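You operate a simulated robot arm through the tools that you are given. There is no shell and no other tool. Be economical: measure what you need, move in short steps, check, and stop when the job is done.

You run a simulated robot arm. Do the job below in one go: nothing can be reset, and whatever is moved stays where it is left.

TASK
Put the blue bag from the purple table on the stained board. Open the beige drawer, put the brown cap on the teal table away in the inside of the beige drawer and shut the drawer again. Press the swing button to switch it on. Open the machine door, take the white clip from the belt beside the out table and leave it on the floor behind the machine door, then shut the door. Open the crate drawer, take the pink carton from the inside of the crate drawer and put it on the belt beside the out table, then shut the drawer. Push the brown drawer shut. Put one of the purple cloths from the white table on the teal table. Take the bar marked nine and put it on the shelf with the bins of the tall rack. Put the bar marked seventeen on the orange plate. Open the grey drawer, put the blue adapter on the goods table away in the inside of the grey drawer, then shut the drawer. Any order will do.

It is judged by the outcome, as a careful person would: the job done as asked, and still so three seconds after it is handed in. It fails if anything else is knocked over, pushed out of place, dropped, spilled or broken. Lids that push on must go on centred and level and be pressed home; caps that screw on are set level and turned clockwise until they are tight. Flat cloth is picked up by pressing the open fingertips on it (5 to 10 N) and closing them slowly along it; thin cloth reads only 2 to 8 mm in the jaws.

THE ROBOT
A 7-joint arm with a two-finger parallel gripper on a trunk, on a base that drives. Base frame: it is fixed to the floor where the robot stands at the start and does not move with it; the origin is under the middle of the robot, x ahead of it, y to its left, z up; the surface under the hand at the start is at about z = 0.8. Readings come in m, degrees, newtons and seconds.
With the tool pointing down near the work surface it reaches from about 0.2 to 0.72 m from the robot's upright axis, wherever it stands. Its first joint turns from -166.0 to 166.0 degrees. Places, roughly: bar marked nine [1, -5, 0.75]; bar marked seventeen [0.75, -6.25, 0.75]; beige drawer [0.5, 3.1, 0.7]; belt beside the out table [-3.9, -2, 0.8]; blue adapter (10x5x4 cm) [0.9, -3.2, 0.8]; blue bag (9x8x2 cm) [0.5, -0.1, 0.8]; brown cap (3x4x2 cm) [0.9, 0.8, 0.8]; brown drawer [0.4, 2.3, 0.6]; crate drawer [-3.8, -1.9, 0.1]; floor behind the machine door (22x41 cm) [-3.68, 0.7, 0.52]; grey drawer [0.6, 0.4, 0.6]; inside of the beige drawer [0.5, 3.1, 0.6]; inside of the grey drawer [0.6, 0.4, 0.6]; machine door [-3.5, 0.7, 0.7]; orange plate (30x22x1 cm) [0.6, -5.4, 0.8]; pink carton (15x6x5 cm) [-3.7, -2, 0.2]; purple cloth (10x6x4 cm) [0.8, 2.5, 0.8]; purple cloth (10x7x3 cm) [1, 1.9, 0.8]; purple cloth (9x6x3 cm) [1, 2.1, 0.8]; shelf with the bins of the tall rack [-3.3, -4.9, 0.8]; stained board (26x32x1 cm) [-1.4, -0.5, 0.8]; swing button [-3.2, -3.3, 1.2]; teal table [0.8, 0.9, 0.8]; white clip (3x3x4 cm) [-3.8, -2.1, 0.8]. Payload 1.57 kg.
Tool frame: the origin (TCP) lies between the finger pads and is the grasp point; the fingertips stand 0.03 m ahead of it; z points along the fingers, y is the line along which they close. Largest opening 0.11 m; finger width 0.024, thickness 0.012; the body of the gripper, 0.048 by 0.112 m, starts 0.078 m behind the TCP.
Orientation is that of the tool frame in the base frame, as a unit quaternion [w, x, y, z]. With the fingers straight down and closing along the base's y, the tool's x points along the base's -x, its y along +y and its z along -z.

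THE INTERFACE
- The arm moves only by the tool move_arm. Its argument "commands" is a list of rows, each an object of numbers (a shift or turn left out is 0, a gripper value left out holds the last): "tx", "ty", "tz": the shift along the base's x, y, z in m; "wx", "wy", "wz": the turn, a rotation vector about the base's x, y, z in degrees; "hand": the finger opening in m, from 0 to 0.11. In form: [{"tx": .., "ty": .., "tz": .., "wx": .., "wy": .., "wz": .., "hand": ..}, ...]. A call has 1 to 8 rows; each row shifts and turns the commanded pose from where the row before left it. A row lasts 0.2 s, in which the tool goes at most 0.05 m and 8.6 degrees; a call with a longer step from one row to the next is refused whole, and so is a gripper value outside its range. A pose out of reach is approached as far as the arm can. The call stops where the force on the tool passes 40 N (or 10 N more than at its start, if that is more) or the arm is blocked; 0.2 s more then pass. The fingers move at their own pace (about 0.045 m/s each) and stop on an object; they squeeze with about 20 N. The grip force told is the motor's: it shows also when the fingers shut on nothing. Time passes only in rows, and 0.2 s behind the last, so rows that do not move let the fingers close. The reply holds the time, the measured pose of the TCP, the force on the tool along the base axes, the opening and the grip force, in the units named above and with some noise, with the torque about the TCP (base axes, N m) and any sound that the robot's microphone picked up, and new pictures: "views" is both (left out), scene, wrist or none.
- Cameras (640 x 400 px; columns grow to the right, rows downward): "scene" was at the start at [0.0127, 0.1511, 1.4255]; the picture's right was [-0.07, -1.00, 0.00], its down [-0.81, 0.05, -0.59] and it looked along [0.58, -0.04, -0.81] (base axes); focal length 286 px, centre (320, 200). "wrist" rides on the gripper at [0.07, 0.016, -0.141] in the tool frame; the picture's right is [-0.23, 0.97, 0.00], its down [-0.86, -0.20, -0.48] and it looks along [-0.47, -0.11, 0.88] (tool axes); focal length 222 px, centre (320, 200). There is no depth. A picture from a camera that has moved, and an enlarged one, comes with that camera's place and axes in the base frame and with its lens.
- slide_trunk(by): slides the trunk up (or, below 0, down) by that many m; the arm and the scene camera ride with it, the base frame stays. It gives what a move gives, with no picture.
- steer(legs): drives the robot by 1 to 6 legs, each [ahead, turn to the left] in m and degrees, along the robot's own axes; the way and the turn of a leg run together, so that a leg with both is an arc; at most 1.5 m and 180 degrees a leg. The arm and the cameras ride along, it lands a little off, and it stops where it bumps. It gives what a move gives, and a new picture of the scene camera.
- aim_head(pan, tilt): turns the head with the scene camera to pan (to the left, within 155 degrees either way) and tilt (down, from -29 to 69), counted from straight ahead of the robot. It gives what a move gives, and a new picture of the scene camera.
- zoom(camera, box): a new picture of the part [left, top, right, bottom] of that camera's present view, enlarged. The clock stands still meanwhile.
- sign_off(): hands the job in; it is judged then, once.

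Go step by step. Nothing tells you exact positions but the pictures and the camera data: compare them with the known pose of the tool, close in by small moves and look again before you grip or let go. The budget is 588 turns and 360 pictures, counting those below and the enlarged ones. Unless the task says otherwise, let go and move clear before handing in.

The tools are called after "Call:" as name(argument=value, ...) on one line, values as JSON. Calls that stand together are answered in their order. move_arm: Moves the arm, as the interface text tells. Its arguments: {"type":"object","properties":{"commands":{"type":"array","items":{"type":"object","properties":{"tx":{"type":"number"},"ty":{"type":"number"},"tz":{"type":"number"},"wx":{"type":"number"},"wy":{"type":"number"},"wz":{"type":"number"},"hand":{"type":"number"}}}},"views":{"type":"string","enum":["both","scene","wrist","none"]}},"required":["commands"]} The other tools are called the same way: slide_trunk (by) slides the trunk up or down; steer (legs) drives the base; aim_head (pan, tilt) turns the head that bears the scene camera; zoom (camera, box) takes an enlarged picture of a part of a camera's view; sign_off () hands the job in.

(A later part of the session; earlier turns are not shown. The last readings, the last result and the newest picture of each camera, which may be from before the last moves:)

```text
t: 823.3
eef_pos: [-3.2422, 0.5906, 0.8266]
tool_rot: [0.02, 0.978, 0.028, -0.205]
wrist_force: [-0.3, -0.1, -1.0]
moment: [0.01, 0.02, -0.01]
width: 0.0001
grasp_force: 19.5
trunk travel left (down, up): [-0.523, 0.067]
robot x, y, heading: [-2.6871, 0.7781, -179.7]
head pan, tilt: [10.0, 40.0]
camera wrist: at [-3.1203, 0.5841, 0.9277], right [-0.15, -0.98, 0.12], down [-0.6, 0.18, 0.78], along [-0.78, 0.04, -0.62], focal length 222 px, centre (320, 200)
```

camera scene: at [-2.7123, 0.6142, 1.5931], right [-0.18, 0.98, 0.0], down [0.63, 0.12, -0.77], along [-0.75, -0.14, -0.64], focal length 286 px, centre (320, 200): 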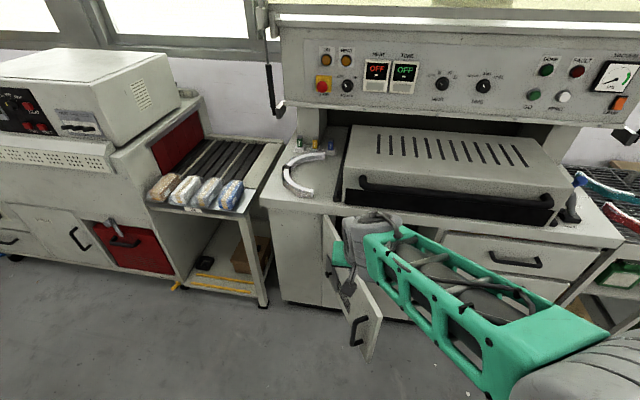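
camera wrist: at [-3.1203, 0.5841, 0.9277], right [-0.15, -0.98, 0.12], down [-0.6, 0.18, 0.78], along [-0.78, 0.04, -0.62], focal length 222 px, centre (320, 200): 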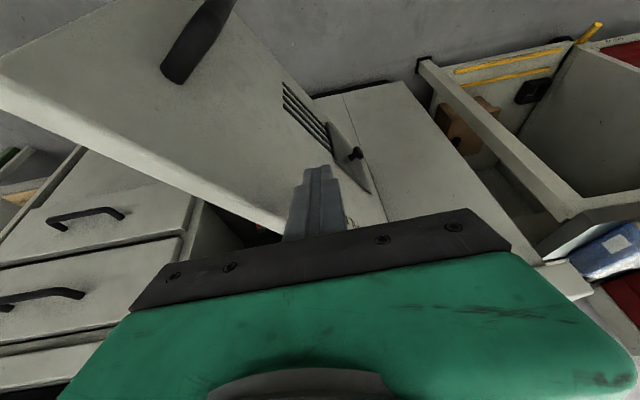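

Call:
move_arm(commands=[{"tx": -0.008, "ty": 0.03}, {"tx": -0.025, "ty": 0.035}, {"tx": -0.028, "ty": 0.035}, {"tx": -0.038, "ty": 0.028}, {"tx": -0.042, "ty": 0.025}, {"tx": -0.03, "ty": 0.01}], views="both")

```text
t: 824.7
eef_pos: [-3.4124, 0.7519, 0.8284]
tool_rot: [0.02, 0.978, 0.028, -0.204]
wrist_force: [0.6, -0.4, 1.2]
moment: [0.0, 0.01, -0.02]
width: 0.0
grasp_force: 20.2
trunk travel left (down, up): [-0.523, 0.067]
robot x, y, heading: [-2.691, 0.7812, -179.5]
head pan, tilt: [10.0, 40.0]
camera scene: at [-2.7129, 0.6143, 1.5931], right [-0.18, 0.98, 0.0], down [0.63, 0.12, -0.77], along [-0.75, -0.14, -0.64], focal length 286 px, centre (320, 200)
camera wrist: at [-3.2904, 0.7461, 0.9301], right [-0.15, -0.98, 0.12], down [-0.6, 0.18, 0.78], along [-0.78, 0.04, -0.62], focal length 222 px, centre (320, 200)
```

scene: 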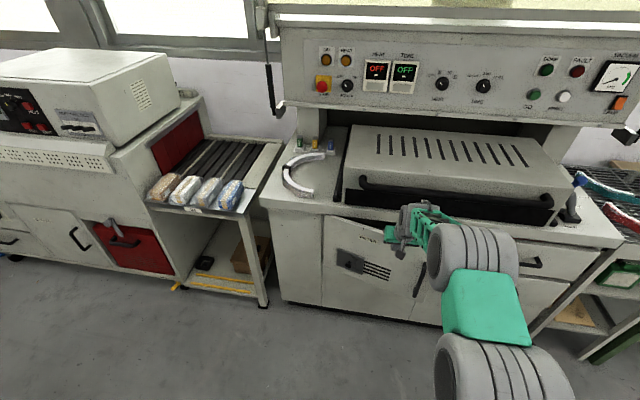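
wrist: 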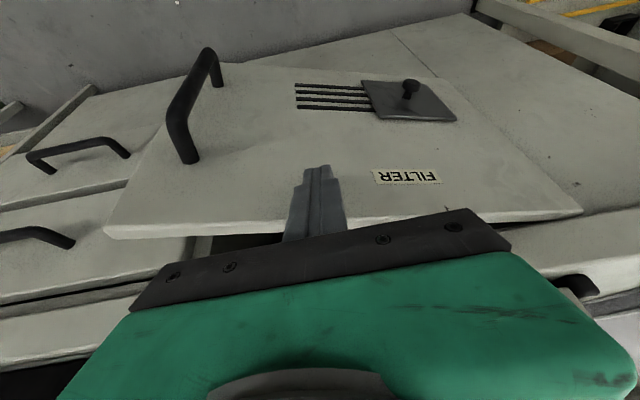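

Call:
move_arm(commands=[{"tx": -0.02, "ty": 0.005}, {"tx": -0.02, "ty": 0.005}, {"tx": 0.03}, {"tx": 0.03}, {"wy": 8, "tz": -0.03}, {"wy": 8, "tz": -0.03}, {"tz": -0.03, "ty": 0.03}, {"tz": 0, "ty": 0.02}], views="wrist")

```text
t: 826.5
eef_pos: [-3.3934, 0.8152, 0.7417]
tool_rot: [0.016, 0.94, 0.03, -0.339]
wrist_force: [-0.3, -0.5, -0.8]
moment: [-0.02, 0.01, -0.02]
width: 0.0002
grasp_force: 20.2
trunk travel left (down, up): [-0.523, 0.067]
robot x, y, heading: [-2.6915, 0.7827, -179.6]
head pan, tilt: [10.0, 40.0]
camera wrist: at [-3.2488, 0.8094, 0.8046], right [-0.11, -0.98, 0.15], down [-0.37, 0.18, 0.91], along [-0.92, 0.04, -0.38], focal length 222 px, centre (320, 200)
```

wrist: 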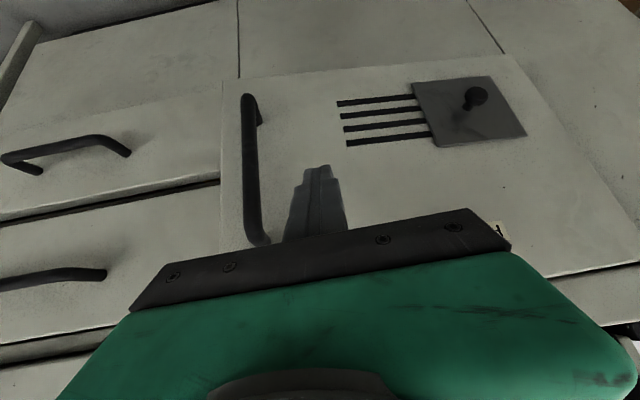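

Call:
move_arm(commands=[{"tx": -0.03}, {"tx": -0.03}, {"tx": -0.02}, {"tx": -0.012}, {"tx": -0.01}, {"tx": -0.008}, {"tx": -0.006}], views="wrist")

```text
t: 827.9
eef_pos: [-3.4969, 0.8132, 0.7358]
tool_rot: [0.016, 0.943, 0.029, -0.332]
wrist_force: [21.0, 1.1, 11.9]
moment: [0.04, -0.22, -0.04]
width: 0.0002
grasp_force: 20.3
trunk travel left (down, up): [-0.523, 0.067]
robot x, y, heading: [-2.688, 0.7837, -179.7]
head pan, tilt: [10.0, 40.0]
stopped in row 7: the force on the tool passed its limit at 48 N (the readings are from after the stop); the commanded pose is now the measured one
camera wrist: at [-3.3539, 0.8067, 0.8016], right [-0.11, -0.98, 0.15], down [-0.38, 0.19, 0.91], along [-0.92, 0.04, -0.39], focal length 222 px, centre (320, 200)
```

wrist: 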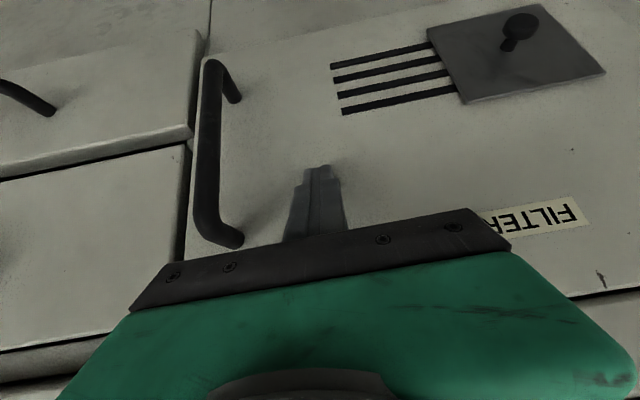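

The door pressed home against its stop. I'll back off and check it.

Call:
move_arm(commands=[{"tx": 0.04}, {"tx": 0.045}, {"tx": 0.045}, {"tz": 0.04}, {"tz": 0.04}], views="none")

Call:
zoom(camera="scene", box=[280, 170, 480, 330])

```text
t: 829.1
eef_pos: [-3.3708, 0.8112, 0.8148]
tool_rot: [0.016, 0.943, 0.029, -0.332]
wrist_force: [0.8, -0.1, 0.1]
moment: [-0.03, -0.03, -0.02]
width: 0.0
grasp_force: 20.1
trunk travel left (down, up): [-0.523, 0.067]
robot x, y, heading: [-2.6835, 0.7801, -179.7]
head pan, tilt: [10.0, 40.0]
```

```text
2.50 times, centred on (380, 250) of scene
camera zoom: at [-2.7119, 0.6142, 1.593], right [-0.18, 0.98, 0.0], down [0.63, 0.12, -0.77], along [-0.75, -0.14, -0.64], focal length 716 px, centre (170, 75)
```

zoom: 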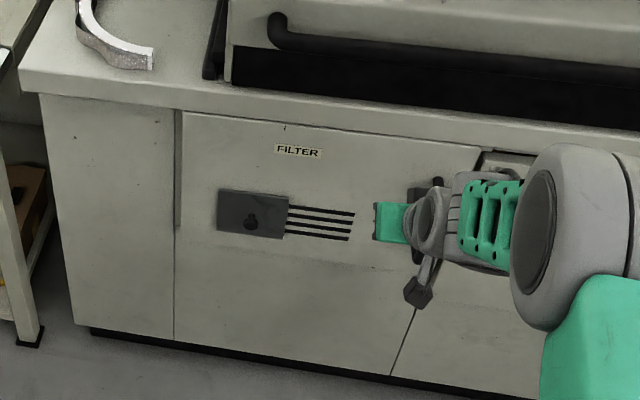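

The door is shut. Next is the crate drawer near the floor by the belt; I'll retract and drive there.

Call:
move_arm(commands=[{"tx": 0.04, "tz": 0.04}, {"tx": 0.03, "tz": 0.04}, {"tz": 0.04}, {"tz": 0.04}], views="none")

Call:
steer(legs=[[0.1, 0], [0, 90], [1.5, 0], [1.25, 0], [0, -90]])

Call:
aim_head(pan=8, tilt=45)

```text
refused: row 1 steps farther than a row can; nothing moved
```

```text
t: 850.7
eef_pos: [-3.5509, -1.8596, 0.816]
tool_rot: [0.006, 0.943, 0.001, -0.333]
wrist_force: [-0.1, -0.2, -0.4]
moment: [-0.01, 0.01, -0.02]
width: 0.0
grasp_force: 20.2
trunk travel left (down, up): [-0.523, 0.067]
robot x, y, heading: [-2.8726, -1.9306, 177.2]
head pan, tilt: [10.0, 40.0]
camera scene: at [-2.905, -2.0944, 1.5931], right [-0.12, 0.99, 0.0], down [0.64, 0.08, -0.77], along [-0.76, -0.09, -0.64], focal length 286 px, centre (320, 200)
```

scene: 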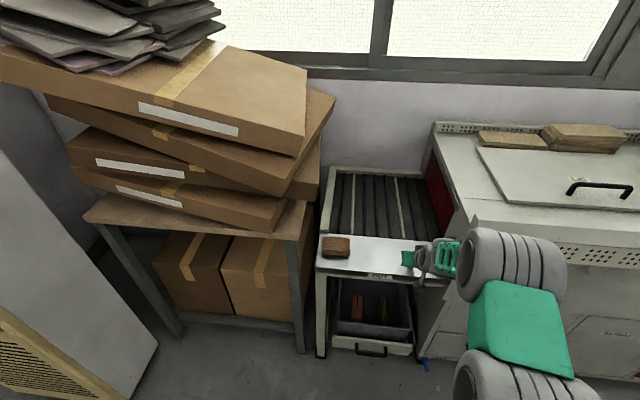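

```text
t: 851.3
eef_pos: [-3.551, -1.8583, 0.816]
tool_rot: [0.006, 0.943, 0.001, -0.333]
wrist_force: [-0.5, 0.1, -0.7]
moment: [0.01, 0.0, -0.02]
width: 0.0
grasp_force: 19.9
trunk travel left (down, up): [-0.523, 0.067]
robot x, y, heading: [-2.8728, -1.9241, 177.2]
head pan, tilt: [8.0, 45.0]
camera scene: at [-2.9017, -2.0912, 1.5858], right [-0.09, 1.0, 0.0], down [0.7, 0.06, -0.71], along [-0.7, -0.06, -0.71], focal length 286 px, centre (320, 200)
```

scene: 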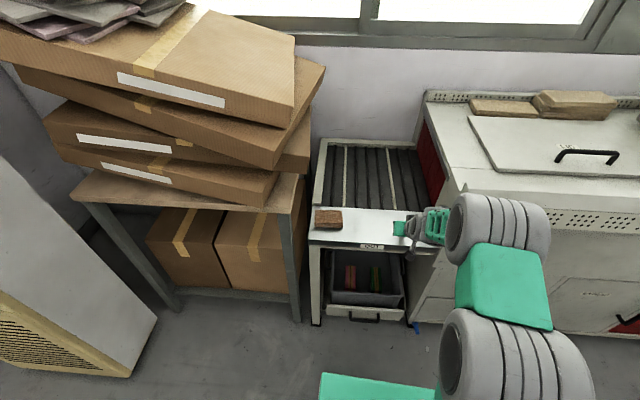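

The retract command had been refused, but the sweep met no contact. I'll raise and retract the hand now, then look at the drawer.

Call:
move_arm(commands=[{"tz": 0.045}, {"tz": 0.04}, {"tx": 0.045}, {"tx": 0.045}, {"tx": 0.04}, {"tz": 0}], views="none")

Call:
zoom(camera="scene", box=[290, 190, 450, 340])

```text
t: 852.7
eef_pos: [-3.4201, -1.8579, 0.9021]
tool_rot: [0.006, 0.943, 0.001, -0.333]
wrist_force: [-0.5, 1.0, 0.0]
moment: [0.0, 0.03, 0.03]
width: 0.0
grasp_force: 19.7
trunk travel left (down, up): [-0.523, 0.067]
robot x, y, heading: [-2.8736, -1.9247, 177.0]
head pan, tilt: [8.0, 45.0]
```

```text
2.67 times, centred on (370, 265) of scene
camera zoom: at [-2.9014, -2.0912, 1.5858], right [-0.09, 1.0, 0.0], down [0.7, 0.06, -0.71], along [-0.7, -0.06, -0.71], focal length 764 px, centre (187, 27)
```

zoom: 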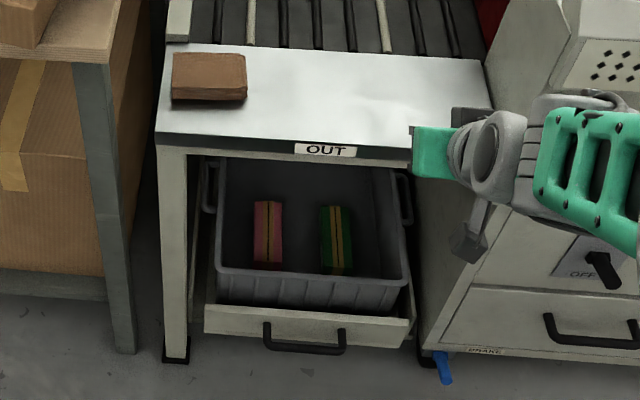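

The drawer's handle bar is at about (-3.53, -1.91, 0.09). I'll turn the hand so one finger can go behind the bar, as with the grey drawer.

Call:
move_arm(commands=[{"wy": -8}, {"wy": -8}, {"wy": -8}, {"wy": -8}, {"wy": -7}, {"wz": -8.5}, {"wz": -8.5}, {"wz": -8.5}], views="none")

Call:
move_arm(commands=[{"wz": -8.5}, {"wz": -8.5}, {"wz": -8.5}, {"wz": -8.5}, {"wz": -8.5}, {"wz": -8.5}, {"wz": -8.5}, {"wz": -5}], views="none")

Call:
slide_trunk(by=-0.52)

```text
t: 854.5
eef_pos: [-3.4205, -1.8581, 0.9]
tool_rot: [0.006, 0.975, -0.222, 0.0]
wrist_force: [0.0, 0.2, 0.1]
moment: [-0.02, -0.04, -0.01]
width: 0.0
grasp_force: 19.8
trunk travel left (down, up): [-0.523, 0.067]
robot x, y, heading: [-2.8702, -1.9304, 176.7]
head pan, tilt: [8.0, 45.0]
```

```text
t: 856.3
eef_pos: [-3.4225, -1.8588, 0.9005]
tool_rot: [-0.004, -0.706, 0.708, 0.003]
wrist_force: [0.5, -0.2, -0.7]
moment: [-0.02, -0.01, -0.01]
width: 0.0
grasp_force: 19.8
trunk travel left (down, up): [-0.523, 0.067]
robot x, y, heading: [-2.8713, -1.9257, 176.9]
head pan, tilt: [8.0, 45.0]
```

```text
refused: -0.52 is not a number from -0.4 to 0.4
```

Call:
slide_trunk(by=-0.4)

Call:
slide_trunk(by=-0.12)

Call:
move_arm(commands=[{"wy": 8, "hand": 0.04}, {"wy": 8}, {"wy": 8}, {"wy": 8}, {"wy": 8}, {"tz": 0}], views="both")

```text
t: 860.2
eef_pos: [-3.4221, -1.8578, 0.5015]
tool_rot: [-0.006, -0.706, 0.708, 0.004]
wrist_force: [0.7, 0.6, 0.8]
moment: [0.04, -0.01, 0.02]
width: 0.0
grasp_force: 20.4
trunk travel left (down, up): [-0.123, 0.467]
robot x, y, heading: [-2.8749, -1.9268, 176.9]
head pan, tilt: [8.0, 45.0]
```

```text
t: 861.7
eef_pos: [-3.4216, -1.8598, 0.3798]
tool_rot: [-0.005, -0.706, 0.708, 0.004]
wrist_force: [-0.4, -0.3, 0.2]
moment: [0.01, -0.02, -0.03]
width: 0.0001
grasp_force: 20.2
trunk travel left (down, up): [-0.003, 0.587]
robot x, y, heading: [-2.8749, -1.9276, 177.1]
head pan, tilt: [8.0, 45.0]
```

```text
t: 863.1
eef_pos: [-3.4203, -1.8583, 0.3827]
tool_rot: [-0.248, -0.662, 0.663, 0.246]
wrist_force: [0.4, 0.4, -0.4]
moment: [0.0, 0.01, -0.03]
width: 0.0397
grasp_force: 0.1
trunk travel left (down, up): [-0.003, 0.587]
robot x, y, heading: [-2.8717, -1.9252, 176.9]
head pan, tilt: [8.0, 45.0]
camera scene: at [-2.9016, -2.0912, 1.0658], right [-0.09, 1.0, 0.0], down [0.7, 0.06, -0.71], along [-0.7, -0.06, -0.71], focal length 286 px, centre (320, 200)
camera wrist: at [-3.3404, -1.928, 0.4985], right [-0.74, 0.23, 0.64], down [0.46, 0.86, 0.23], along [-0.49, 0.46, -0.74], focal length 222 px, centre (320, 200)
```

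scene: 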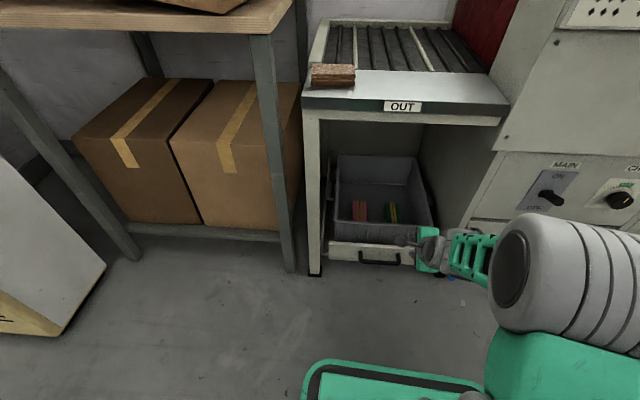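
wrist: 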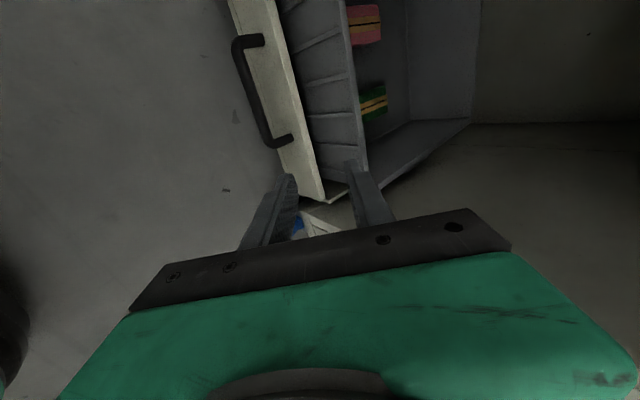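

Call:
zoom(camera="scene", box=[320, 140, 450, 280])

```text
2.86 times, centred on (385, 210) of scene
camera zoom: at [-2.9016, -2.0912, 1.0658], right [-0.09, 1.0, 0.0], down [0.7, 0.06, -0.71], along [-0.7, -0.06, -0.71], focal length 818 px, centre (134, 171)
```

zoom: 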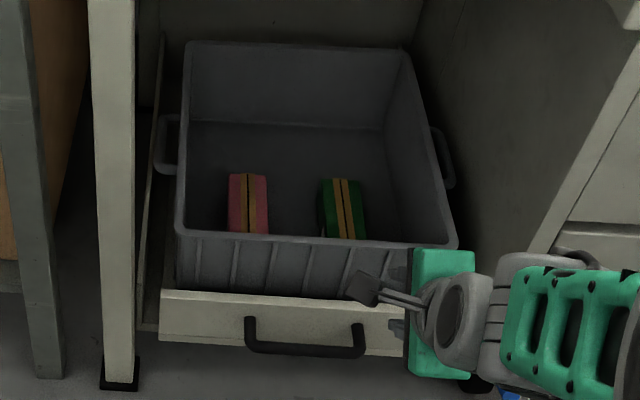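

Call:
move_arm(commands=[{"tz": -0.035, "ty": -0.016, "tx": -0.005}, {"tz": -0.035, "ty": -0.016, "tx": -0.005}, {"tz": -0.035, "ty": -0.016, "tx": -0.005}, {"tz": -0.035, "ty": -0.016, "tx": -0.005}, {"tz": -0.035, "tx": -0.003}, {"tz": 0}], views="wrist")

```text
t: 864.5
eef_pos: [-3.4452, -1.9248, 0.2072]
tool_rot: [-0.246, -0.663, 0.663, 0.245]
wrist_force: [-0.2, -0.5, -0.2]
moment: [0.01, 0.0, 0.01]
width: 0.0401
grasp_force: 0.1
trunk travel left (down, up): [-0.003, 0.587]
robot x, y, heading: [-2.8737, -1.9267, 177.2]
head pan, tilt: [8.0, 45.0]
camera wrist: at [-3.3646, -1.9933, 0.3241], right [-0.74, 0.23, 0.63], down [0.46, 0.86, 0.23], along [-0.49, 0.46, -0.74], focal length 222 px, centre (320, 200)
```

wrist: 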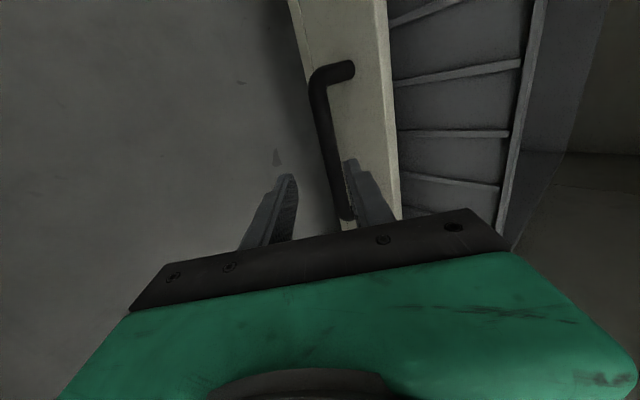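

Call:
move_arm(commands=[{"tx": -0.016, "tz": -0.018}, {"tx": -0.016, "tz": -0.018}, {"tx": -0.01, "tz": -0.012}, {"tz": 0}], views="wrist")

```text
t: 865.5
eef_pos: [-3.487, -1.9234, 0.1592]
tool_rot: [-0.246, -0.662, 0.664, 0.246]
wrist_force: [-1.0, -1.3, -0.6]
moment: [-0.04, -0.03, -0.01]
width: 0.0399
grasp_force: 0.1
trunk travel left (down, up): [-0.003, 0.587]
robot x, y, heading: [-2.8723, -1.9259, 177.1]
head pan, tilt: [8.0, 45.0]
camera wrist: at [-3.4079, -1.9934, 0.276], right [-0.74, 0.23, 0.63], down [0.46, 0.86, 0.23], along [-0.49, 0.46, -0.74], focal length 222 px, centre (320, 200)
```

wrist: 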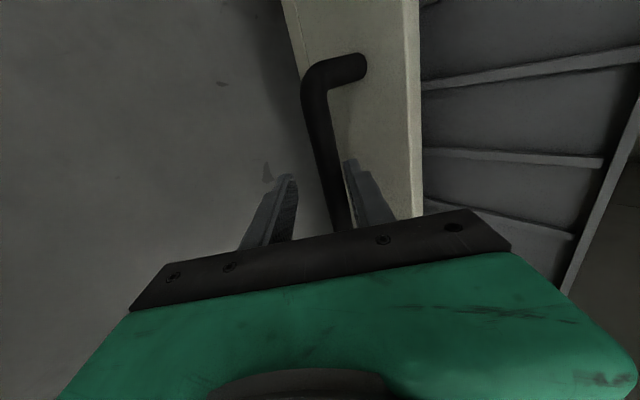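

Call:
move_arm(commands=[{"tx": -0.008, "tz": -0.009}, {"tx": -0.008, "tz": -0.009}, {"tz": 0}], views="none")

Call:
move_arm(commands=[{"hand": 0.03}, {"hand": 0.02}, {"hand": 0.01}, {"hand": 0.0}, {"hand": 0.0}], views="wrist")

```text
t: 866.0
eef_pos: [-3.4957, -1.9246, 0.1494]
tool_rot: [-0.247, -0.663, 0.663, 0.244]
wrist_force: [27.2, 0.8, 31.4]
moment: [-0.01, 0.52, 0.1]
width: 0.0397
grasp_force: 0.0
trunk travel left (down, up): [-0.003, 0.587]
robot x, y, heading: [-2.8708, -1.9223, 177.2]
head pan, tilt: [8.0, 45.0]
stopped in row 2: the force on the tool passed its limit at 68 N (the readings are from after the stop); the commanded pose is now the measured one
```

```text
t: 866.6
eef_pos: [-3.5023, -1.9253, 0.1541]
tool_rot: [0.251, 0.662, -0.661, -0.249]
wrist_force: [13.0, 0.3, 39.0]
moment: [0.05, -2.4, 0.09]
width: 0.0242
grasp_force: 7.6
trunk travel left (down, up): [-0.003, 0.587]
robot x, y, heading: [-2.8736, -1.9289, 176.9]
head pan, tilt: [8.0, 45.0]
stopped in row 3: the force on the tool passed its limit at 53 N (the readings are from after the stop); the commanded pose is now the measured one
camera wrist: at [-3.42, -1.9936, 0.2697], right [-0.73, 0.23, 0.64], down [0.47, 0.86, 0.22], along [-0.5, 0.46, -0.73], focal length 222 px, centre (320, 200)
```

wrist: 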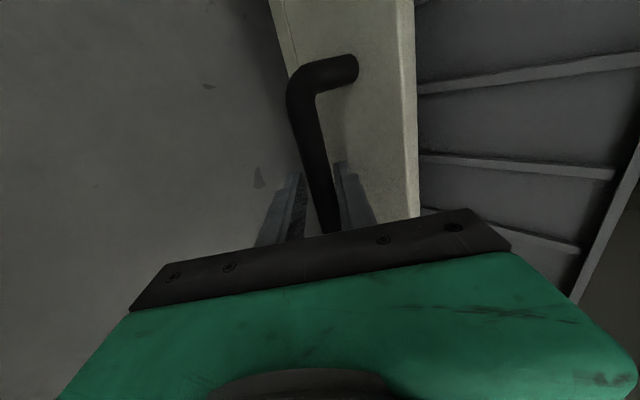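

Call:
move_arm(commands=[{"tx": 0.005, "tz": 0.003}, {"tz": 0.003}, {"hand": 0.01}, {"hand": 0.0}, {"hand": 0.0}], views="wrist")

```text
t: 867.8
eef_pos: [-3.4949, -1.9238, 0.1554]
tool_rot: [-0.248, -0.662, 0.662, 0.248]
wrist_force: [-1.8, 3.2, 26.7]
moment: [-0.02, -0.54, 0.05]
width: 0.0159
grasp_force: 26.3
trunk travel left (down, up): [-0.003, 0.587]
robot x, y, heading: [-2.8684, -1.9277, 176.8]
head pan, tilt: [8.0, 45.0]
camera wrist: at [-3.4139, -1.9936, 0.2732], right [-0.73, 0.23, 0.64], down [0.47, 0.86, 0.23], along [-0.5, 0.46, -0.73], focal length 222 px, centre (320, 200)
```

wrist: 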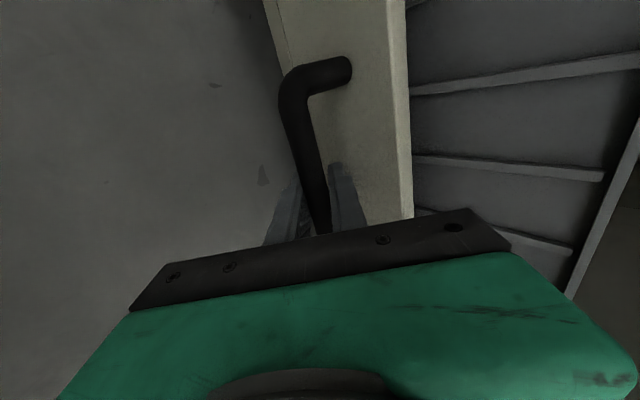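

Bar gripped (16 mm). Pulling the drawer out.

Call:
move_arm(commands=[{"tx": 0.015, "tz": 0.002}, {"tx": 0.02, "tz": 0.002}], views="none")

Call:
steer(legs=[[-0.18, 0]])

```text
t: 868.4
eef_pos: [-3.4556, -1.9232, 0.1561]
tool_rot: [-0.247, -0.663, 0.663, 0.245]
wrist_force: [1.2, -1.3, 17.1]
moment: [0.16, -0.32, -0.25]
width: 0.0156
grasp_force: 31.4
trunk travel left (down, up): [-0.003, 0.587]
robot x, y, heading: [-2.8726, -1.9268, 176.9]
head pan, tilt: [8.0, 45.0]
```

```text
t: 869.7
eef_pos: [-3.3387, -1.9228, 0.1563]
tool_rot: [-0.242, -0.661, 0.665, 0.249]
wrist_force: [-2.2, 0.5, -1.5]
moment: [-0.03, -0.11, -0.06]
width: 0.0157
grasp_force: 31.6
trunk travel left (down, up): [-0.003, 0.587]
robot x, y, heading: [-2.7564, -1.9343, 176.7]
head pan, tilt: [8.0, 45.0]
stopped in leg 1: the force on the tool passed its limit at 44 N (the readings are from after the stop); the commanded pose is now the measured one
camera scene: at [-2.785, -2.0973, 1.0657], right [-0.08, 1.0, 0.0], down [0.7, 0.06, -0.71], along [-0.7, -0.06, -0.71], focal length 286 px, centre (320, 200)
```

scene: 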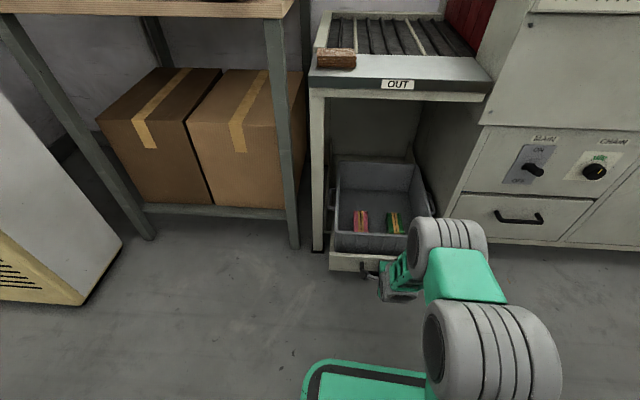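

Call:
move_arm(commands=[{"tx": 0.015}, {"tx": 0.015}], views="none")

Call:
steer(legs=[[-0.08, 0]])

```text
t: 870.3
eef_pos: [-3.3081, -1.9244, 0.1567]
tool_rot: [-0.241, -0.661, 0.665, 0.248]
wrist_force: [-0.6, 6.9, -7.0]
moment: [-0.37, -0.11, 0.26]
width: 0.0158
grasp_force: 31.9
trunk travel left (down, up): [-0.003, 0.587]
robot x, y, heading: [-2.7577, -1.9342, 176.8]
head pan, tilt: [8.0, 45.0]
```

```text
t: 871.4
eef_pos: [-3.2285, -1.9286, 0.1592]
tool_rot: [-0.242, -0.661, 0.665, 0.25]
wrist_force: [-1.8, 23.4, -10.3]
moment: [0.09, 0.03, -0.3]
width: 0.0157
grasp_force: 31.5
trunk travel left (down, up): [-0.003, 0.587]
robot x, y, heading: [-2.6742, -1.9428, 176.9]
head pan, tilt: [8.0, 45.0]
camera scene: at [-2.7055, -2.1018, 1.0657], right [-0.08, 1.0, 0.0], down [0.71, 0.06, -0.71], along [-0.7, -0.06, -0.71], focal length 286 px, centre (320, 200)
```

scene: 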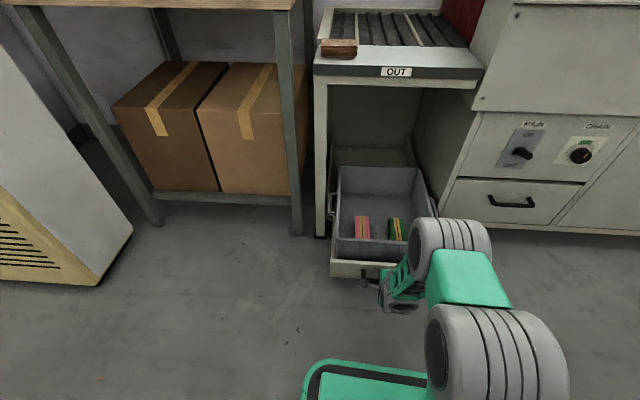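

The drawer is open about 27 cm. Releasing and lifting off.

Call:
move_arm(commands=[{"ty": 0.003, "hand": 0.035}, {"hand": 0.045}, {"hand": 0.045}, {"tx": 0.013, "tz": 0.015}, {"tx": 0.013, "tz": 0.015}, {"tx": 0.02, "tz": 0.025}, {"tz": 0.04}, {"tz": 0.04}], views="both")

```text
t: 873.1
eef_pos: [-3.1839, -1.9253, 0.2966]
tool_rot: [-0.243, -0.661, 0.664, 0.25]
wrist_force: [0.1, -0.1, -0.2]
moment: [0.0, 0.01, -0.04]
width: 0.045
grasp_force: 0.1
trunk travel left (down, up): [-0.003, 0.587]
robot x, y, heading: [-2.6743, -1.9402, 176.7]
head pan, tilt: [8.0, 45.0]
camera scene: at [-2.7051, -2.1019, 1.0657], right [-0.08, 1.0, 0.0], down [0.7, 0.06, -0.71], along [-0.7, -0.06, -0.71], focal length 286 px, centre (320, 200)
camera wrist: at [-3.1048, -1.9966, 0.4124], right [-0.74, 0.23, 0.64], down [0.47, 0.85, 0.24], along [-0.49, 0.48, -0.73], focal length 222 px, centre (320, 200)
```

scene: 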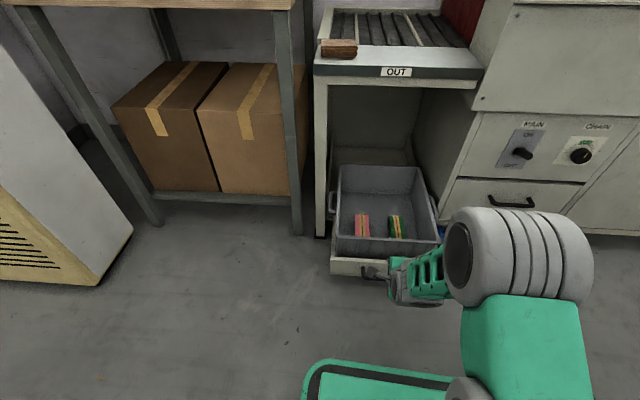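
wrist: 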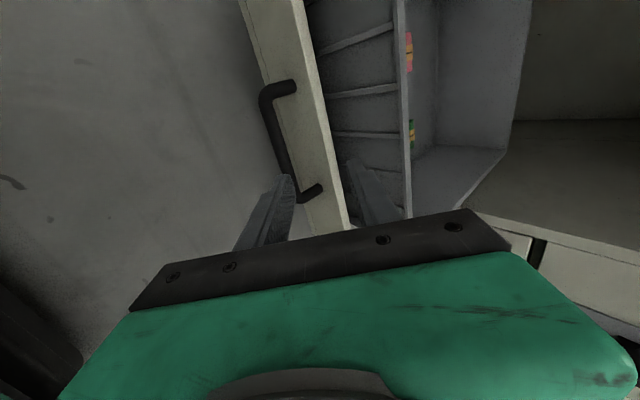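

Call:
slide_trunk(by=0.3)

Call:
move_arm(commands=[{"wy": -8, "tx": -0.02}, {"wy": -8, "tx": -0.02}, {"wy": -8, "tx": -0.02}, {"wy": -8, "tx": -0.02}, {"wy": -8, "tx": -0.02}, {"wz": 8.5}, {"wz": 8.5}, {"wz": 8.5}], views="none")

Call:
move_arm(commands=[{"wz": 8.5}, {"wz": 8.5}, {"wz": 8.5}, {"wz": 8.5}, {"wz": 8.5}, {"wz": 8.5}, {"wz": 8.5}, {"wz": 5, "hand": 0.1}], views="none")

Call:
steer(legs=[[0.14, 3]])

Call:
move_arm(commands=[{"ty": 0}], views="wrist")

```text
t: 876.1
eef_pos: [-3.1843, -1.9255, 0.5957]
tool_rot: [-0.242, -0.662, 0.664, 0.25]
wrist_force: [0.3, 1.2, -0.2]
moment: [-0.01, -0.02, 0.02]
width: 0.0451
grasp_force: 0.0
trunk travel left (down, up): [-0.303, 0.287]
robot x, y, heading: [-2.6744, -1.9385, 176.5]
head pan, tilt: [8.0, 45.0]
```

```text
t: 878.0
eef_pos: [-3.2832, -1.925, 0.596]
tool_rot: [0.003, 0.846, -0.533, -0.009]
wrist_force: [-0.6, -0.3, -0.4]
moment: [-0.01, -0.02, 0.0]
width: 0.0448
grasp_force: 0.1
trunk travel left (down, up): [-0.303, 0.287]
robot x, y, heading: [-2.6755, -1.9351, 176.8]
head pan, tilt: [8.0, 45.0]
```

```text
t: 879.8
eef_pos: [-3.2851, -1.9262, 0.5955]
tool_rot: [0.006, 1.0, 0.002, -0.006]
wrist_force: [-0.4, 0.0, 0.2]
moment: [0.01, 0.0, -0.01]
width: 0.0789
grasp_force: 0.0
trunk travel left (down, up): [-0.303, 0.287]
robot x, y, heading: [-2.6766, -1.9376, 176.8]
head pan, tilt: [8.0, 45.0]
```

```text
t: 881.1
eef_pos: [-3.4236, -1.9507, 0.5958]
tool_rot: [0.007, 1.0, 0.025, -0.006]
wrist_force: [0.3, 0.3, 0.4]
moment: [0.0, -0.01, 0.04]
width: 0.1
grasp_force: 0.1
trunk travel left (down, up): [-0.303, 0.287]
robot x, y, heading: [-2.8125, -1.9367, 179.6]
head pan, tilt: [8.0, 45.0]
camera scene: at [-2.8356, -2.0985, 1.3658], right [-0.13, 0.99, 0.0], down [0.7, 0.09, -0.71], along [-0.7, -0.09, -0.71], focal length 286 px, centre (320, 200)
```

scene: 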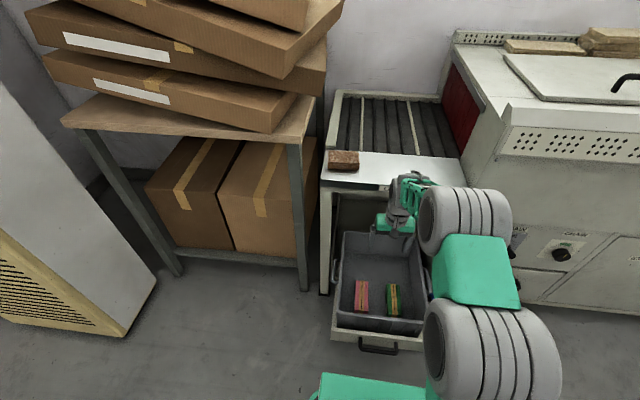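

```text
t: 881.5
eef_pos: [-3.4236, -1.9505, 0.5957]
tool_rot: [0.007, 1.0, 0.025, -0.006]
wrist_force: [-0.3, 0.5, 0.0]
moment: [-0.01, 0.01, 0.01]
width: 0.0998
grasp_force: 0.1
trunk travel left (down, up): [-0.303, 0.287]
robot x, y, heading: [-2.8143, -1.9362, 179.6]
head pan, tilt: [8.0, 45.0]
camera wrist: at [-3.3512, -1.9612, 0.7355], right [-0.18, -0.98, 0.02], down [-0.86, 0.16, 0.49], along [-0.48, 0.07, -0.87], focal length 222 px, centre (320, 200)
```

wrist: 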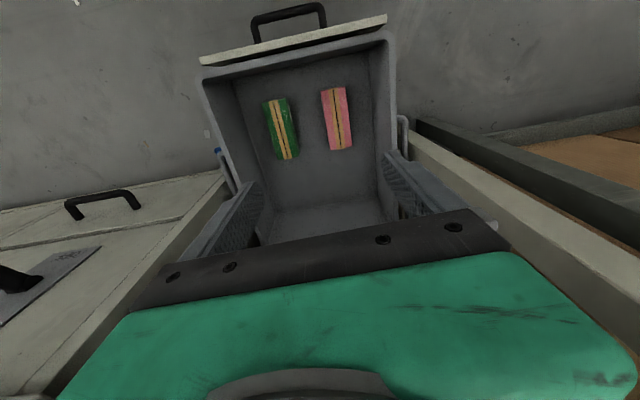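

Pink carton at (-3.445, -1.993), lying along x. I'll centre over it and lower with the trunk.

Call:
move_arm(commands=[{"tx": -0.01, "ty": -0.021, "wz": -2.5, "hand": 0.085}, {"tx": -0.011, "ty": -0.021}], views="none")

Call:
slide_trunk(by=-0.3)

Call:
move_arm(commands=[{"tz": 0}], views="both")

```text
t: 882.1
eef_pos: [-3.4438, -1.9925, 0.5966]
tool_rot: [0.007, 1.0, 0.003, -0.006]
wrist_force: [0.4, -0.5, 0.0]
moment: [0.0, -0.04, -0.02]
width: 0.085
grasp_force: 0.1
trunk travel left (down, up): [-0.303, 0.287]
robot x, y, heading: [-2.8161, -1.9339, 179.3]
head pan, tilt: [8.0, 45.0]
```

```text
t: 885.1
eef_pos: [-3.4429, -1.9924, 0.296]
tool_rot: [0.007, 1.0, 0.002, -0.006]
wrist_force: [0.0, -0.2, 0.2]
moment: [-0.01, -0.03, -0.02]
width: 0.085
grasp_force: 0.0
trunk travel left (down, up): [-0.003, 0.587]
robot x, y, heading: [-2.8116, -1.9371, 179.2]
head pan, tilt: [8.0, 45.0]
```

```text
t: 885.5
eef_pos: [-3.4436, -1.9939, 0.2961]
tool_rot: [0.007, 1.0, 0.003, -0.006]
wrist_force: [-0.4, 0.7, 0.6]
moment: [-0.01, -0.05, -0.02]
width: 0.0851
grasp_force: 0.1
trunk travel left (down, up): [-0.003, 0.587]
robot x, y, heading: [-2.8099, -1.9349, 179.4]
head pan, tilt: [8.0, 45.0]
camera scene: at [-2.8358, -2.0985, 1.0658], right [-0.13, 0.99, 0.0], down [0.7, 0.09, -0.71], along [-0.7, -0.09, -0.71], focal length 286 px, centre (320, 200)
```

scene: 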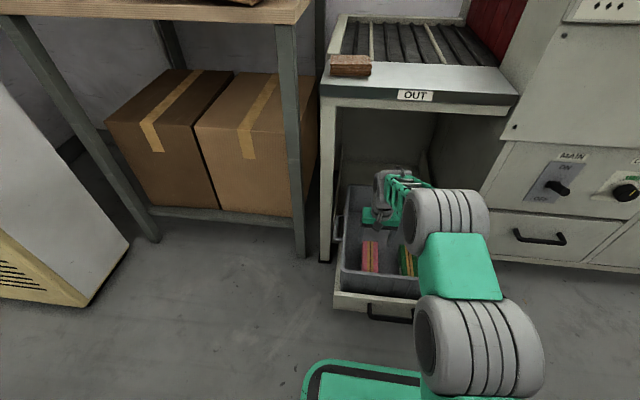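

Call:
move_arm(commands=[{"tz": -0.02}], views="wrist")

```text
t: 885.9
eef_pos: [-3.4436, -1.9929, 0.2743]
tool_rot: [0.007, 1.0, 0.003, -0.006]
wrist_force: [-0.2, -0.3, -0.2]
moment: [0.01, -0.02, 0.01]
width: 0.0852
grasp_force: 0.1
trunk travel left (down, up): [-0.003, 0.587]
robot x, y, heading: [-2.8108, -1.931, 179.9]
head pan, tilt: [8.0, 45.0]
no pictures are left
```

No pictures are left, so from here I work from recorded measurements and force readings. The last views agree on the carton at (-3.44, -1.994), top at z ≈ 0.18. Lowering carefully.

Call:
move_arm(commands=[{"tz": -0.03}, {"tz": -0.03}, {"tz": -0.02}, {"tz": -0.01}, {"tz": 0}], views="none")

```text
t: 887.1
eef_pos: [-3.4409, -1.9943, 0.1855]
tool_rot: [0.007, 1.0, 0.002, -0.005]
wrist_force: [0.5, 1.5, -0.8]
moment: [0.01, -0.03, -0.02]
width: 0.0853
grasp_force: 0.1
trunk travel left (down, up): [-0.003, 0.587]
robot x, y, heading: [-2.8124, -1.9334, 179.4]
head pan, tilt: [8.0, 45.0]
no pictures are left
```

Call:
move_arm(commands=[{"tz": -0.008}, {"tz": -0.006}, {"tz": 0}], views="none")

Call:
move_arm(commands=[{"tz": -0.006}, {"tz": 0}], views="none")

```text
t: 887.9
eef_pos: [-3.4408, -1.9938, 0.1707]
tool_rot: [0.006, 1.0, 0.002, -0.006]
wrist_force: [0.2, 0.3, 0.2]
moment: [-0.02, -0.02, -0.02]
width: 0.0849
grasp_force: 0.0
trunk travel left (down, up): [-0.003, 0.587]
robot x, y, heading: [-2.812, -1.9338, 179.6]
head pan, tilt: [8.0, 45.0]
no pictures are left
```

```text
t: 888.5
eef_pos: [-3.4413, -1.9935, 0.1659]
tool_rot: [0.007, 1.0, 0.003, -0.007]
wrist_force: [-0.2, -0.1, 0.8]
moment: [-0.03, 0.02, 0.01]
width: 0.085
grasp_force: 0.1
trunk travel left (down, up): [-0.003, 0.587]
robot x, y, heading: [-2.8131, -1.934, 179.7]
head pan, tilt: [8.0, 45.0]
no pictures are left
```

No contact, so the fingers straddle it. Closing.

Call:
move_arm(commands=[{"hand": 0.07}, {"hand": 0.055}, {"hand": 0.045}, {"hand": 0.03}, {"hand": 0.02}, {"hand": 0.02}], views="none")

```text
t: 889.9
eef_pos: [-3.4412, -1.9927, 0.1651]
tool_rot: [0.007, 1.0, 0.002, -0.007]
wrist_force: [-0.7, 1.1, 0.9]
moment: [0.12, 0.0, -0.01]
width: 0.0579
grasp_force: 19.7
trunk travel left (down, up): [-0.003, 0.587]
robot x, y, heading: [-2.8133, -1.935, 179.4]
head pan, tilt: [8.0, 45.0]
no pictures are left
```

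Gripped at 58 mm. I'll lift out of the crate, back off from under the table edge, and raise.

Call:
move_arm(commands=[{"tz": 0.03}, {"tz": 0.04}, {"tz": 0.04}, {"tz": 0.04}, {"tz": 0.04}, {"tz": 0.03}], views="none")

Call:
steer(legs=[[-0.15, 0]])

Call:
slide_trunk(by=0.4)

Call:
slide_trunk(by=0.1)

```text
t: 891.3
eef_pos: [-3.4419, -1.9966, 0.3878]
tool_rot: [0.007, 1.0, 0.003, -0.005]
wrist_force: [0.2, 0.3, -2.0]
moment: [0.03, -0.03, 0.0]
width: 0.0577
grasp_force: 20.0
trunk travel left (down, up): [-0.003, 0.587]
robot x, y, heading: [-2.8102, -1.9313, 179.7]
head pan, tilt: [8.0, 45.0]
no pictures are left
```

```text
t: 892.6
eef_pos: [-3.2909, -1.9991, 0.3864]
tool_rot: [0.008, 1.0, 0.003, -0.006]
wrist_force: [-1.4, 0.3, -2.4]
moment: [0.03, -0.04, -0.02]
width: 0.0577
grasp_force: 20.1
trunk travel left (down, up): [-0.003, 0.587]
robot x, y, heading: [-2.6652, -1.935, 179.6]
head pan, tilt: [8.0, 45.0]
```

```text
t: 896.5
eef_pos: [-3.2906, -1.9985, 0.7871]
tool_rot: [0.006, 1.0, 0.003, -0.006]
wrist_force: [-0.8, 1.0, -1.5]
moment: [0.02, -0.01, -0.01]
width: 0.0577
grasp_force: 20.2
trunk travel left (down, up): [-0.403, 0.187]
robot x, y, heading: [-2.6659, -1.9345, 179.5]
head pan, tilt: [8.0, 45.0]
```

```text
t: 897.8
eef_pos: [-3.2911, -1.9981, 0.8874]
tool_rot: [0.007, 1.0, 0.003, -0.005]
wrist_force: [0.0, 0.1, -3.2]
moment: [0.01, -0.02, -0.01]
width: 0.0578
grasp_force: 20.2
trunk travel left (down, up): [-0.503, 0.087]
robot x, y, heading: [-2.6616, -1.9372, 179.8]
head pan, tilt: [8.0, 45.0]
```

Holding the carton, but the open drawer keeps the base too far from the belt. I'll set the carton on the OUT plate for the moment, shut the drawer, then come closer.

Call:
move_arm(commands=[{"ty": 0.03}, {"ty": 0.03}, {"ty": 0.03}, {"tz": 0.02}], views="none")

Call:
steer(legs=[[0.235, 0]])

Call:
move_arm(commands=[{"tx": -0.03}, {"tz": 0}], views="none")

```text
t: 898.8
eef_pos: [-3.2915, -1.9077, 0.9088]
tool_rot: [0.007, 1.0, 0.004, -0.006]
wrist_force: [-0.4, -0.1, -2.3]
moment: [-0.02, -0.04, 0.03]
width: 0.0577
grasp_force: 19.8
trunk travel left (down, up): [-0.503, 0.087]
robot x, y, heading: [-2.6645, -1.9349, 179.8]
head pan, tilt: [8.0, 45.0]
no pictures are left
```

```text
t: 900.5
eef_pos: [-3.5211, -1.9033, 0.9094]
tool_rot: [0.006, 1.0, 0.002, -0.005]
wrist_force: [-0.5, -1.1, -2.2]
moment: [0.03, -0.01, -0.03]
width: 0.0578
grasp_force: 20.4
trunk travel left (down, up): [-0.503, 0.087]
robot x, y, heading: [-2.8935, -1.9344, 179.5]
head pan, tilt: [8.0, 45.0]
```

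```text
t: 901.1
eef_pos: [-3.5507, -1.9023, 0.9085]
tool_rot: [0.007, 1.0, 0.002, -0.005]
wrist_force: [0.3, -0.5, -2.4]
moment: [0.01, -0.03, 0.01]
width: 0.0577
grasp_force: 20.0
trunk travel left (down, up): [-0.503, 0.087]
robot x, y, heading: [-2.8941, -1.9332, 179.8]
head pan, tilt: [8.0, 45.0]
no pictures are left
```

Call:
slide_trunk(by=-0.06)

Call:
slide_trunk(by=-0.012)

Call:
slide_trunk(by=-0.008)

```text
t: 902.1
eef_pos: [-3.5502, -1.902, 0.8484]
tool_rot: [0.007, 1.0, 0.001, -0.007]
wrist_force: [0.2, 0.2, -2.5]
moment: [-0.01, -0.02, 0.02]
width: 0.0578
grasp_force: 19.6
trunk travel left (down, up): [-0.443, 0.147]
robot x, y, heading: [-2.8935, -1.9297, 179.4]
head pan, tilt: [8.0, 45.0]
```

```text
t: 902.8
eef_pos: [-3.5491, -1.9027, 0.8359]
tool_rot: [0.007, 1.0, 0.002, -0.006]
wrist_force: [0.1, -0.3, -1.5]
moment: [0.04, -0.03, 0.02]
width: 0.0581
grasp_force: 20.3
trunk travel left (down, up): [-0.431, 0.159]
robot x, y, heading: [-2.8928, -1.9357, 179.3]
head pan, tilt: [8.0, 45.0]
```

```text
t: 903.3
eef_pos: [-3.5503, -1.9023, 0.8299]
tool_rot: [0.007, 1.0, 0.002, -0.005]
wrist_force: [-0.4, 0.3, -2.3]
moment: [0.05, -0.03, -0.02]
width: 0.0579
grasp_force: 20.4
trunk travel left (down, up): [-0.423, 0.167]
robot x, y, heading: [-2.8921, -1.9284, 179.4]
head pan, tilt: [8.0, 45.0]
```

Call:
slide_trunk(by=-0.008)

Call:
slide_trunk(by=-0.006)

Call:
slide_trunk(by=-0.006)

```text
t: 903.9
eef_pos: [-3.5493, -1.9033, 0.8193]
tool_rot: [0.007, 1.0, 0.002, -0.005]
wrist_force: [0.2, 0.3, -2.1]
moment: [0.0, -0.01, 0.01]
width: 0.0579
grasp_force: 19.7
trunk travel left (down, up): [-0.415, 0.175]
robot x, y, heading: [-2.8923, -1.9329, 179.4]
head pan, tilt: [8.0, 45.0]
```

```text
t: 904.4
eef_pos: [-3.5505, -1.9026, 0.8167]
tool_rot: [0.007, 1.0, 0.002, -0.008]
wrist_force: [0.3, -0.1, 8.4]
moment: [0.32, -0.49, -0.04]
width: 0.0581
grasp_force: 20.0
trunk travel left (down, up): [-0.409, 0.181]
robot x, y, heading: [-2.8939, -1.9335, 179.5]
head pan, tilt: [8.0, 45.0]
```

```text
t: 905.0
eef_pos: [-3.5507, -1.9047, 0.8119]
tool_rot: [0.006, 1.0, 0.002, -0.007]
wrist_force: [-1.4, -1.3, 14.6]
moment: [0.49, 0.07, 0.04]
width: 0.0579
grasp_force: 20.2
trunk travel left (down, up): [-0.403, 0.187]
robot x, y, heading: [-2.8972, -1.9374, 179.5]
head pan, tilt: [8.0, 45.0]
```

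Contact on the plate (top at about z = 0.78). Releasing and rising.

Call:
move_arm(commands=[{"tz": 0.002}, {"hand": 0.07}, {"hand": 0.085}, {"hand": 0.085}], views="none")

Call:
slide_trunk(by=0.15)

Call:
steer(legs=[[-0.22, 0]])

```text
t: 906.0
eef_pos: [-3.5488, -1.9021, 0.8105]
tool_rot: [0.006, 1.0, 0.002, -0.005]
wrist_force: [1.4, -8.0, 9.1]
moment: [0.19, -0.21, -0.19]
width: 0.0779
grasp_force: 0.1
trunk travel left (down, up): [-0.403, 0.187]
robot x, y, heading: [-2.8961, -1.9329, 179.3]
head pan, tilt: [8.0, 45.0]
no pictures are left
```

```text
t: 907.7
eef_pos: [-3.55, -1.9022, 0.9602]
tool_rot: [0.007, 1.0, 0.001, -0.006]
wrist_force: [-0.5, 0.6, -0.2]
moment: [0.01, -0.04, 0.01]
width: 0.085
grasp_force: 0.0
trunk travel left (down, up): [-0.553, 0.037]
robot x, y, heading: [-2.8926, -1.9314, 179.6]
head pan, tilt: [8.0, 45.0]
```

```text
t: 909.5
eef_pos: [-3.3229, -1.9041, 0.9608]
tool_rot: [0.007, 1.0, 0.0, -0.006]
wrist_force: [0.3, 0.8, 0.1]
moment: [0.01, 0.05, 0.04]
width: 0.085
grasp_force: 0.0
trunk travel left (down, up): [-0.553, 0.037]
robot x, y, heading: [-2.6674, -1.9361, 179.3]
head pan, tilt: [8.0, 45.0]
```

Now to shut the drawer: I'll lower the closed, tilted fingers in front of its handle (bar at about x = -3.24, y = -1.92, z = 0.13).

Call:
move_arm(commands=[{"tx": 0.045, "hand": 0.0}, {"tx": 0.045}, {"tx": 0.045}, {"ty": -0.015}, {"hand": 0}], views="none")

Call:
slide_trunk(by=-0.4)

Call:
slide_trunk(by=-0.15)

Call:
move_arm(commands=[{"wy": 8}, {"wy": 8}, {"wy": 8}, {"wy": 8}, {"tz": 0}], views="none")

```text
t: 910.7
eef_pos: [-3.1855, -1.9178, 0.9595]
tool_rot: [0.007, 1.0, 0.001, -0.006]
wrist_force: [-0.5, -0.2, 0.0]
moment: [0.0, 0.01, -0.04]
width: 0.0
grasp_force: 11.8
trunk travel left (down, up): [-0.553, 0.037]
robot x, y, heading: [-2.6657, -1.9381, 179.2]
head pan, tilt: [8.0, 45.0]
no pictures are left
```

```text
t: 914.5
eef_pos: [-3.1853, -1.9186, 0.5591]
tool_rot: [0.007, 1.0, 0.001, -0.005]
wrist_force: [0.1, -0.5, 1.0]
moment: [-0.01, 0.0, 0.02]
width: 0.0001
grasp_force: 19.8
trunk travel left (down, up): [-0.153, 0.437]
robot x, y, heading: [-2.6638, -1.9361, 179.3]
head pan, tilt: [8.0, 45.0]
```

```text
t: 916.2
eef_pos: [-3.1859, -1.918, 0.41]
tool_rot: [0.006, 1.0, 0.001, -0.006]
wrist_force: [-0.1, 0.6, 0.6]
moment: [0.03, 0.0, -0.02]
width: 0.0
grasp_force: 20.3
trunk travel left (down, up): [-0.003, 0.587]
robot x, y, heading: [-2.6682, -1.9363, 179.3]
head pan, tilt: [8.0, 45.0]
```

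```text
t: 917.4
eef_pos: [-3.1853, -1.9169, 0.4112]
tool_rot: [0.007, 0.959, 0.002, -0.282]
wrist_force: [-0.6, 0.0, 0.2]
moment: [-0.02, 0.02, -0.04]
width: 0.0
grasp_force: 20.2
trunk travel left (down, up): [-0.003, 0.587]
robot x, y, heading: [-2.6646, -1.9348, 179.3]
head pan, tilt: [8.0, 45.0]
no pictures are left
```

Call:
move_arm(commands=[{"tz": -0.04, "tx": 0.01}, {"tz": -0.04}, {"tz": -0.04}, {"tz": -0.04}, {"tz": -0.04}, {"tz": -0.04}, {"tz": -0.03}, {"tz": 0}], views="none")

```text
t: 919.2
eef_pos: [-3.1738, -1.9172, 0.1397]
tool_rot: [0.006, 0.959, 0.002, -0.282]
wrist_force: [-0.1, 0.3, -1.0]
moment: [-0.02, -0.01, -0.02]
width: 0.0
grasp_force: 19.8
trunk travel left (down, up): [-0.003, 0.587]
robot x, y, heading: [-2.6675, -1.9325, 179.3]
head pan, tilt: [8.0, 45.0]
no pictures are left
```

Call:
steer(legs=[[0.17, 0]])

Call:
move_arm(commands=[{"tx": -0.02}, {"tx": -0.02}, {"tx": -0.02}, {"tx": -0.02}], views="none")

```text
t: 920.7
eef_pos: [-3.3425, -1.9176, 0.1404]
tool_rot: [0.007, 0.96, 0.005, -0.281]
wrist_force: [0.0, -0.2, 0.2]
moment: [0.0, 0.03, -0.02]
width: 0.0001
grasp_force: 19.8
trunk travel left (down, up): [-0.003, 0.587]
robot x, y, heading: [-2.8369, -1.9327, 179.6]
head pan, tilt: [8.0, 45.0]
```

```text
t: 921.7
eef_pos: [-3.4252, -1.9171, 0.1404]
tool_rot: [0.006, 0.959, 0.006, -0.282]
wrist_force: [-0.1, 0.9, -0.5]
moment: [-0.01, -0.02, -0.01]
width: 0.0
grasp_force: 20.0
trunk travel left (down, up): [-0.003, 0.587]
robot x, y, heading: [-2.8389, -1.9341, 179.8]
head pan, tilt: [8.0, 45.0]
no pictures are left
```

Call:
move_arm(commands=[{"tx": -0.02}, {"tx": -0.015}, {"tx": -0.01}, {"tx": -0.008}, {"tx": -0.006}, {"tx": -0.006}], views="none")

```text
t: 923.1
eef_pos: [-3.4885, -1.9178, 0.1411]
tool_rot: [0.008, 0.96, 0.005, -0.282]
wrist_force: [-0.3, -0.8, 0.0]
moment: [-0.01, -0.01, 0.0]
width: 0.0002
grasp_force: 20.2
trunk travel left (down, up): [-0.003, 0.587]
robot x, y, heading: [-2.8326, -1.9358, 179.8]
head pan, tilt: [8.0, 45.0]
no pictures are left
```

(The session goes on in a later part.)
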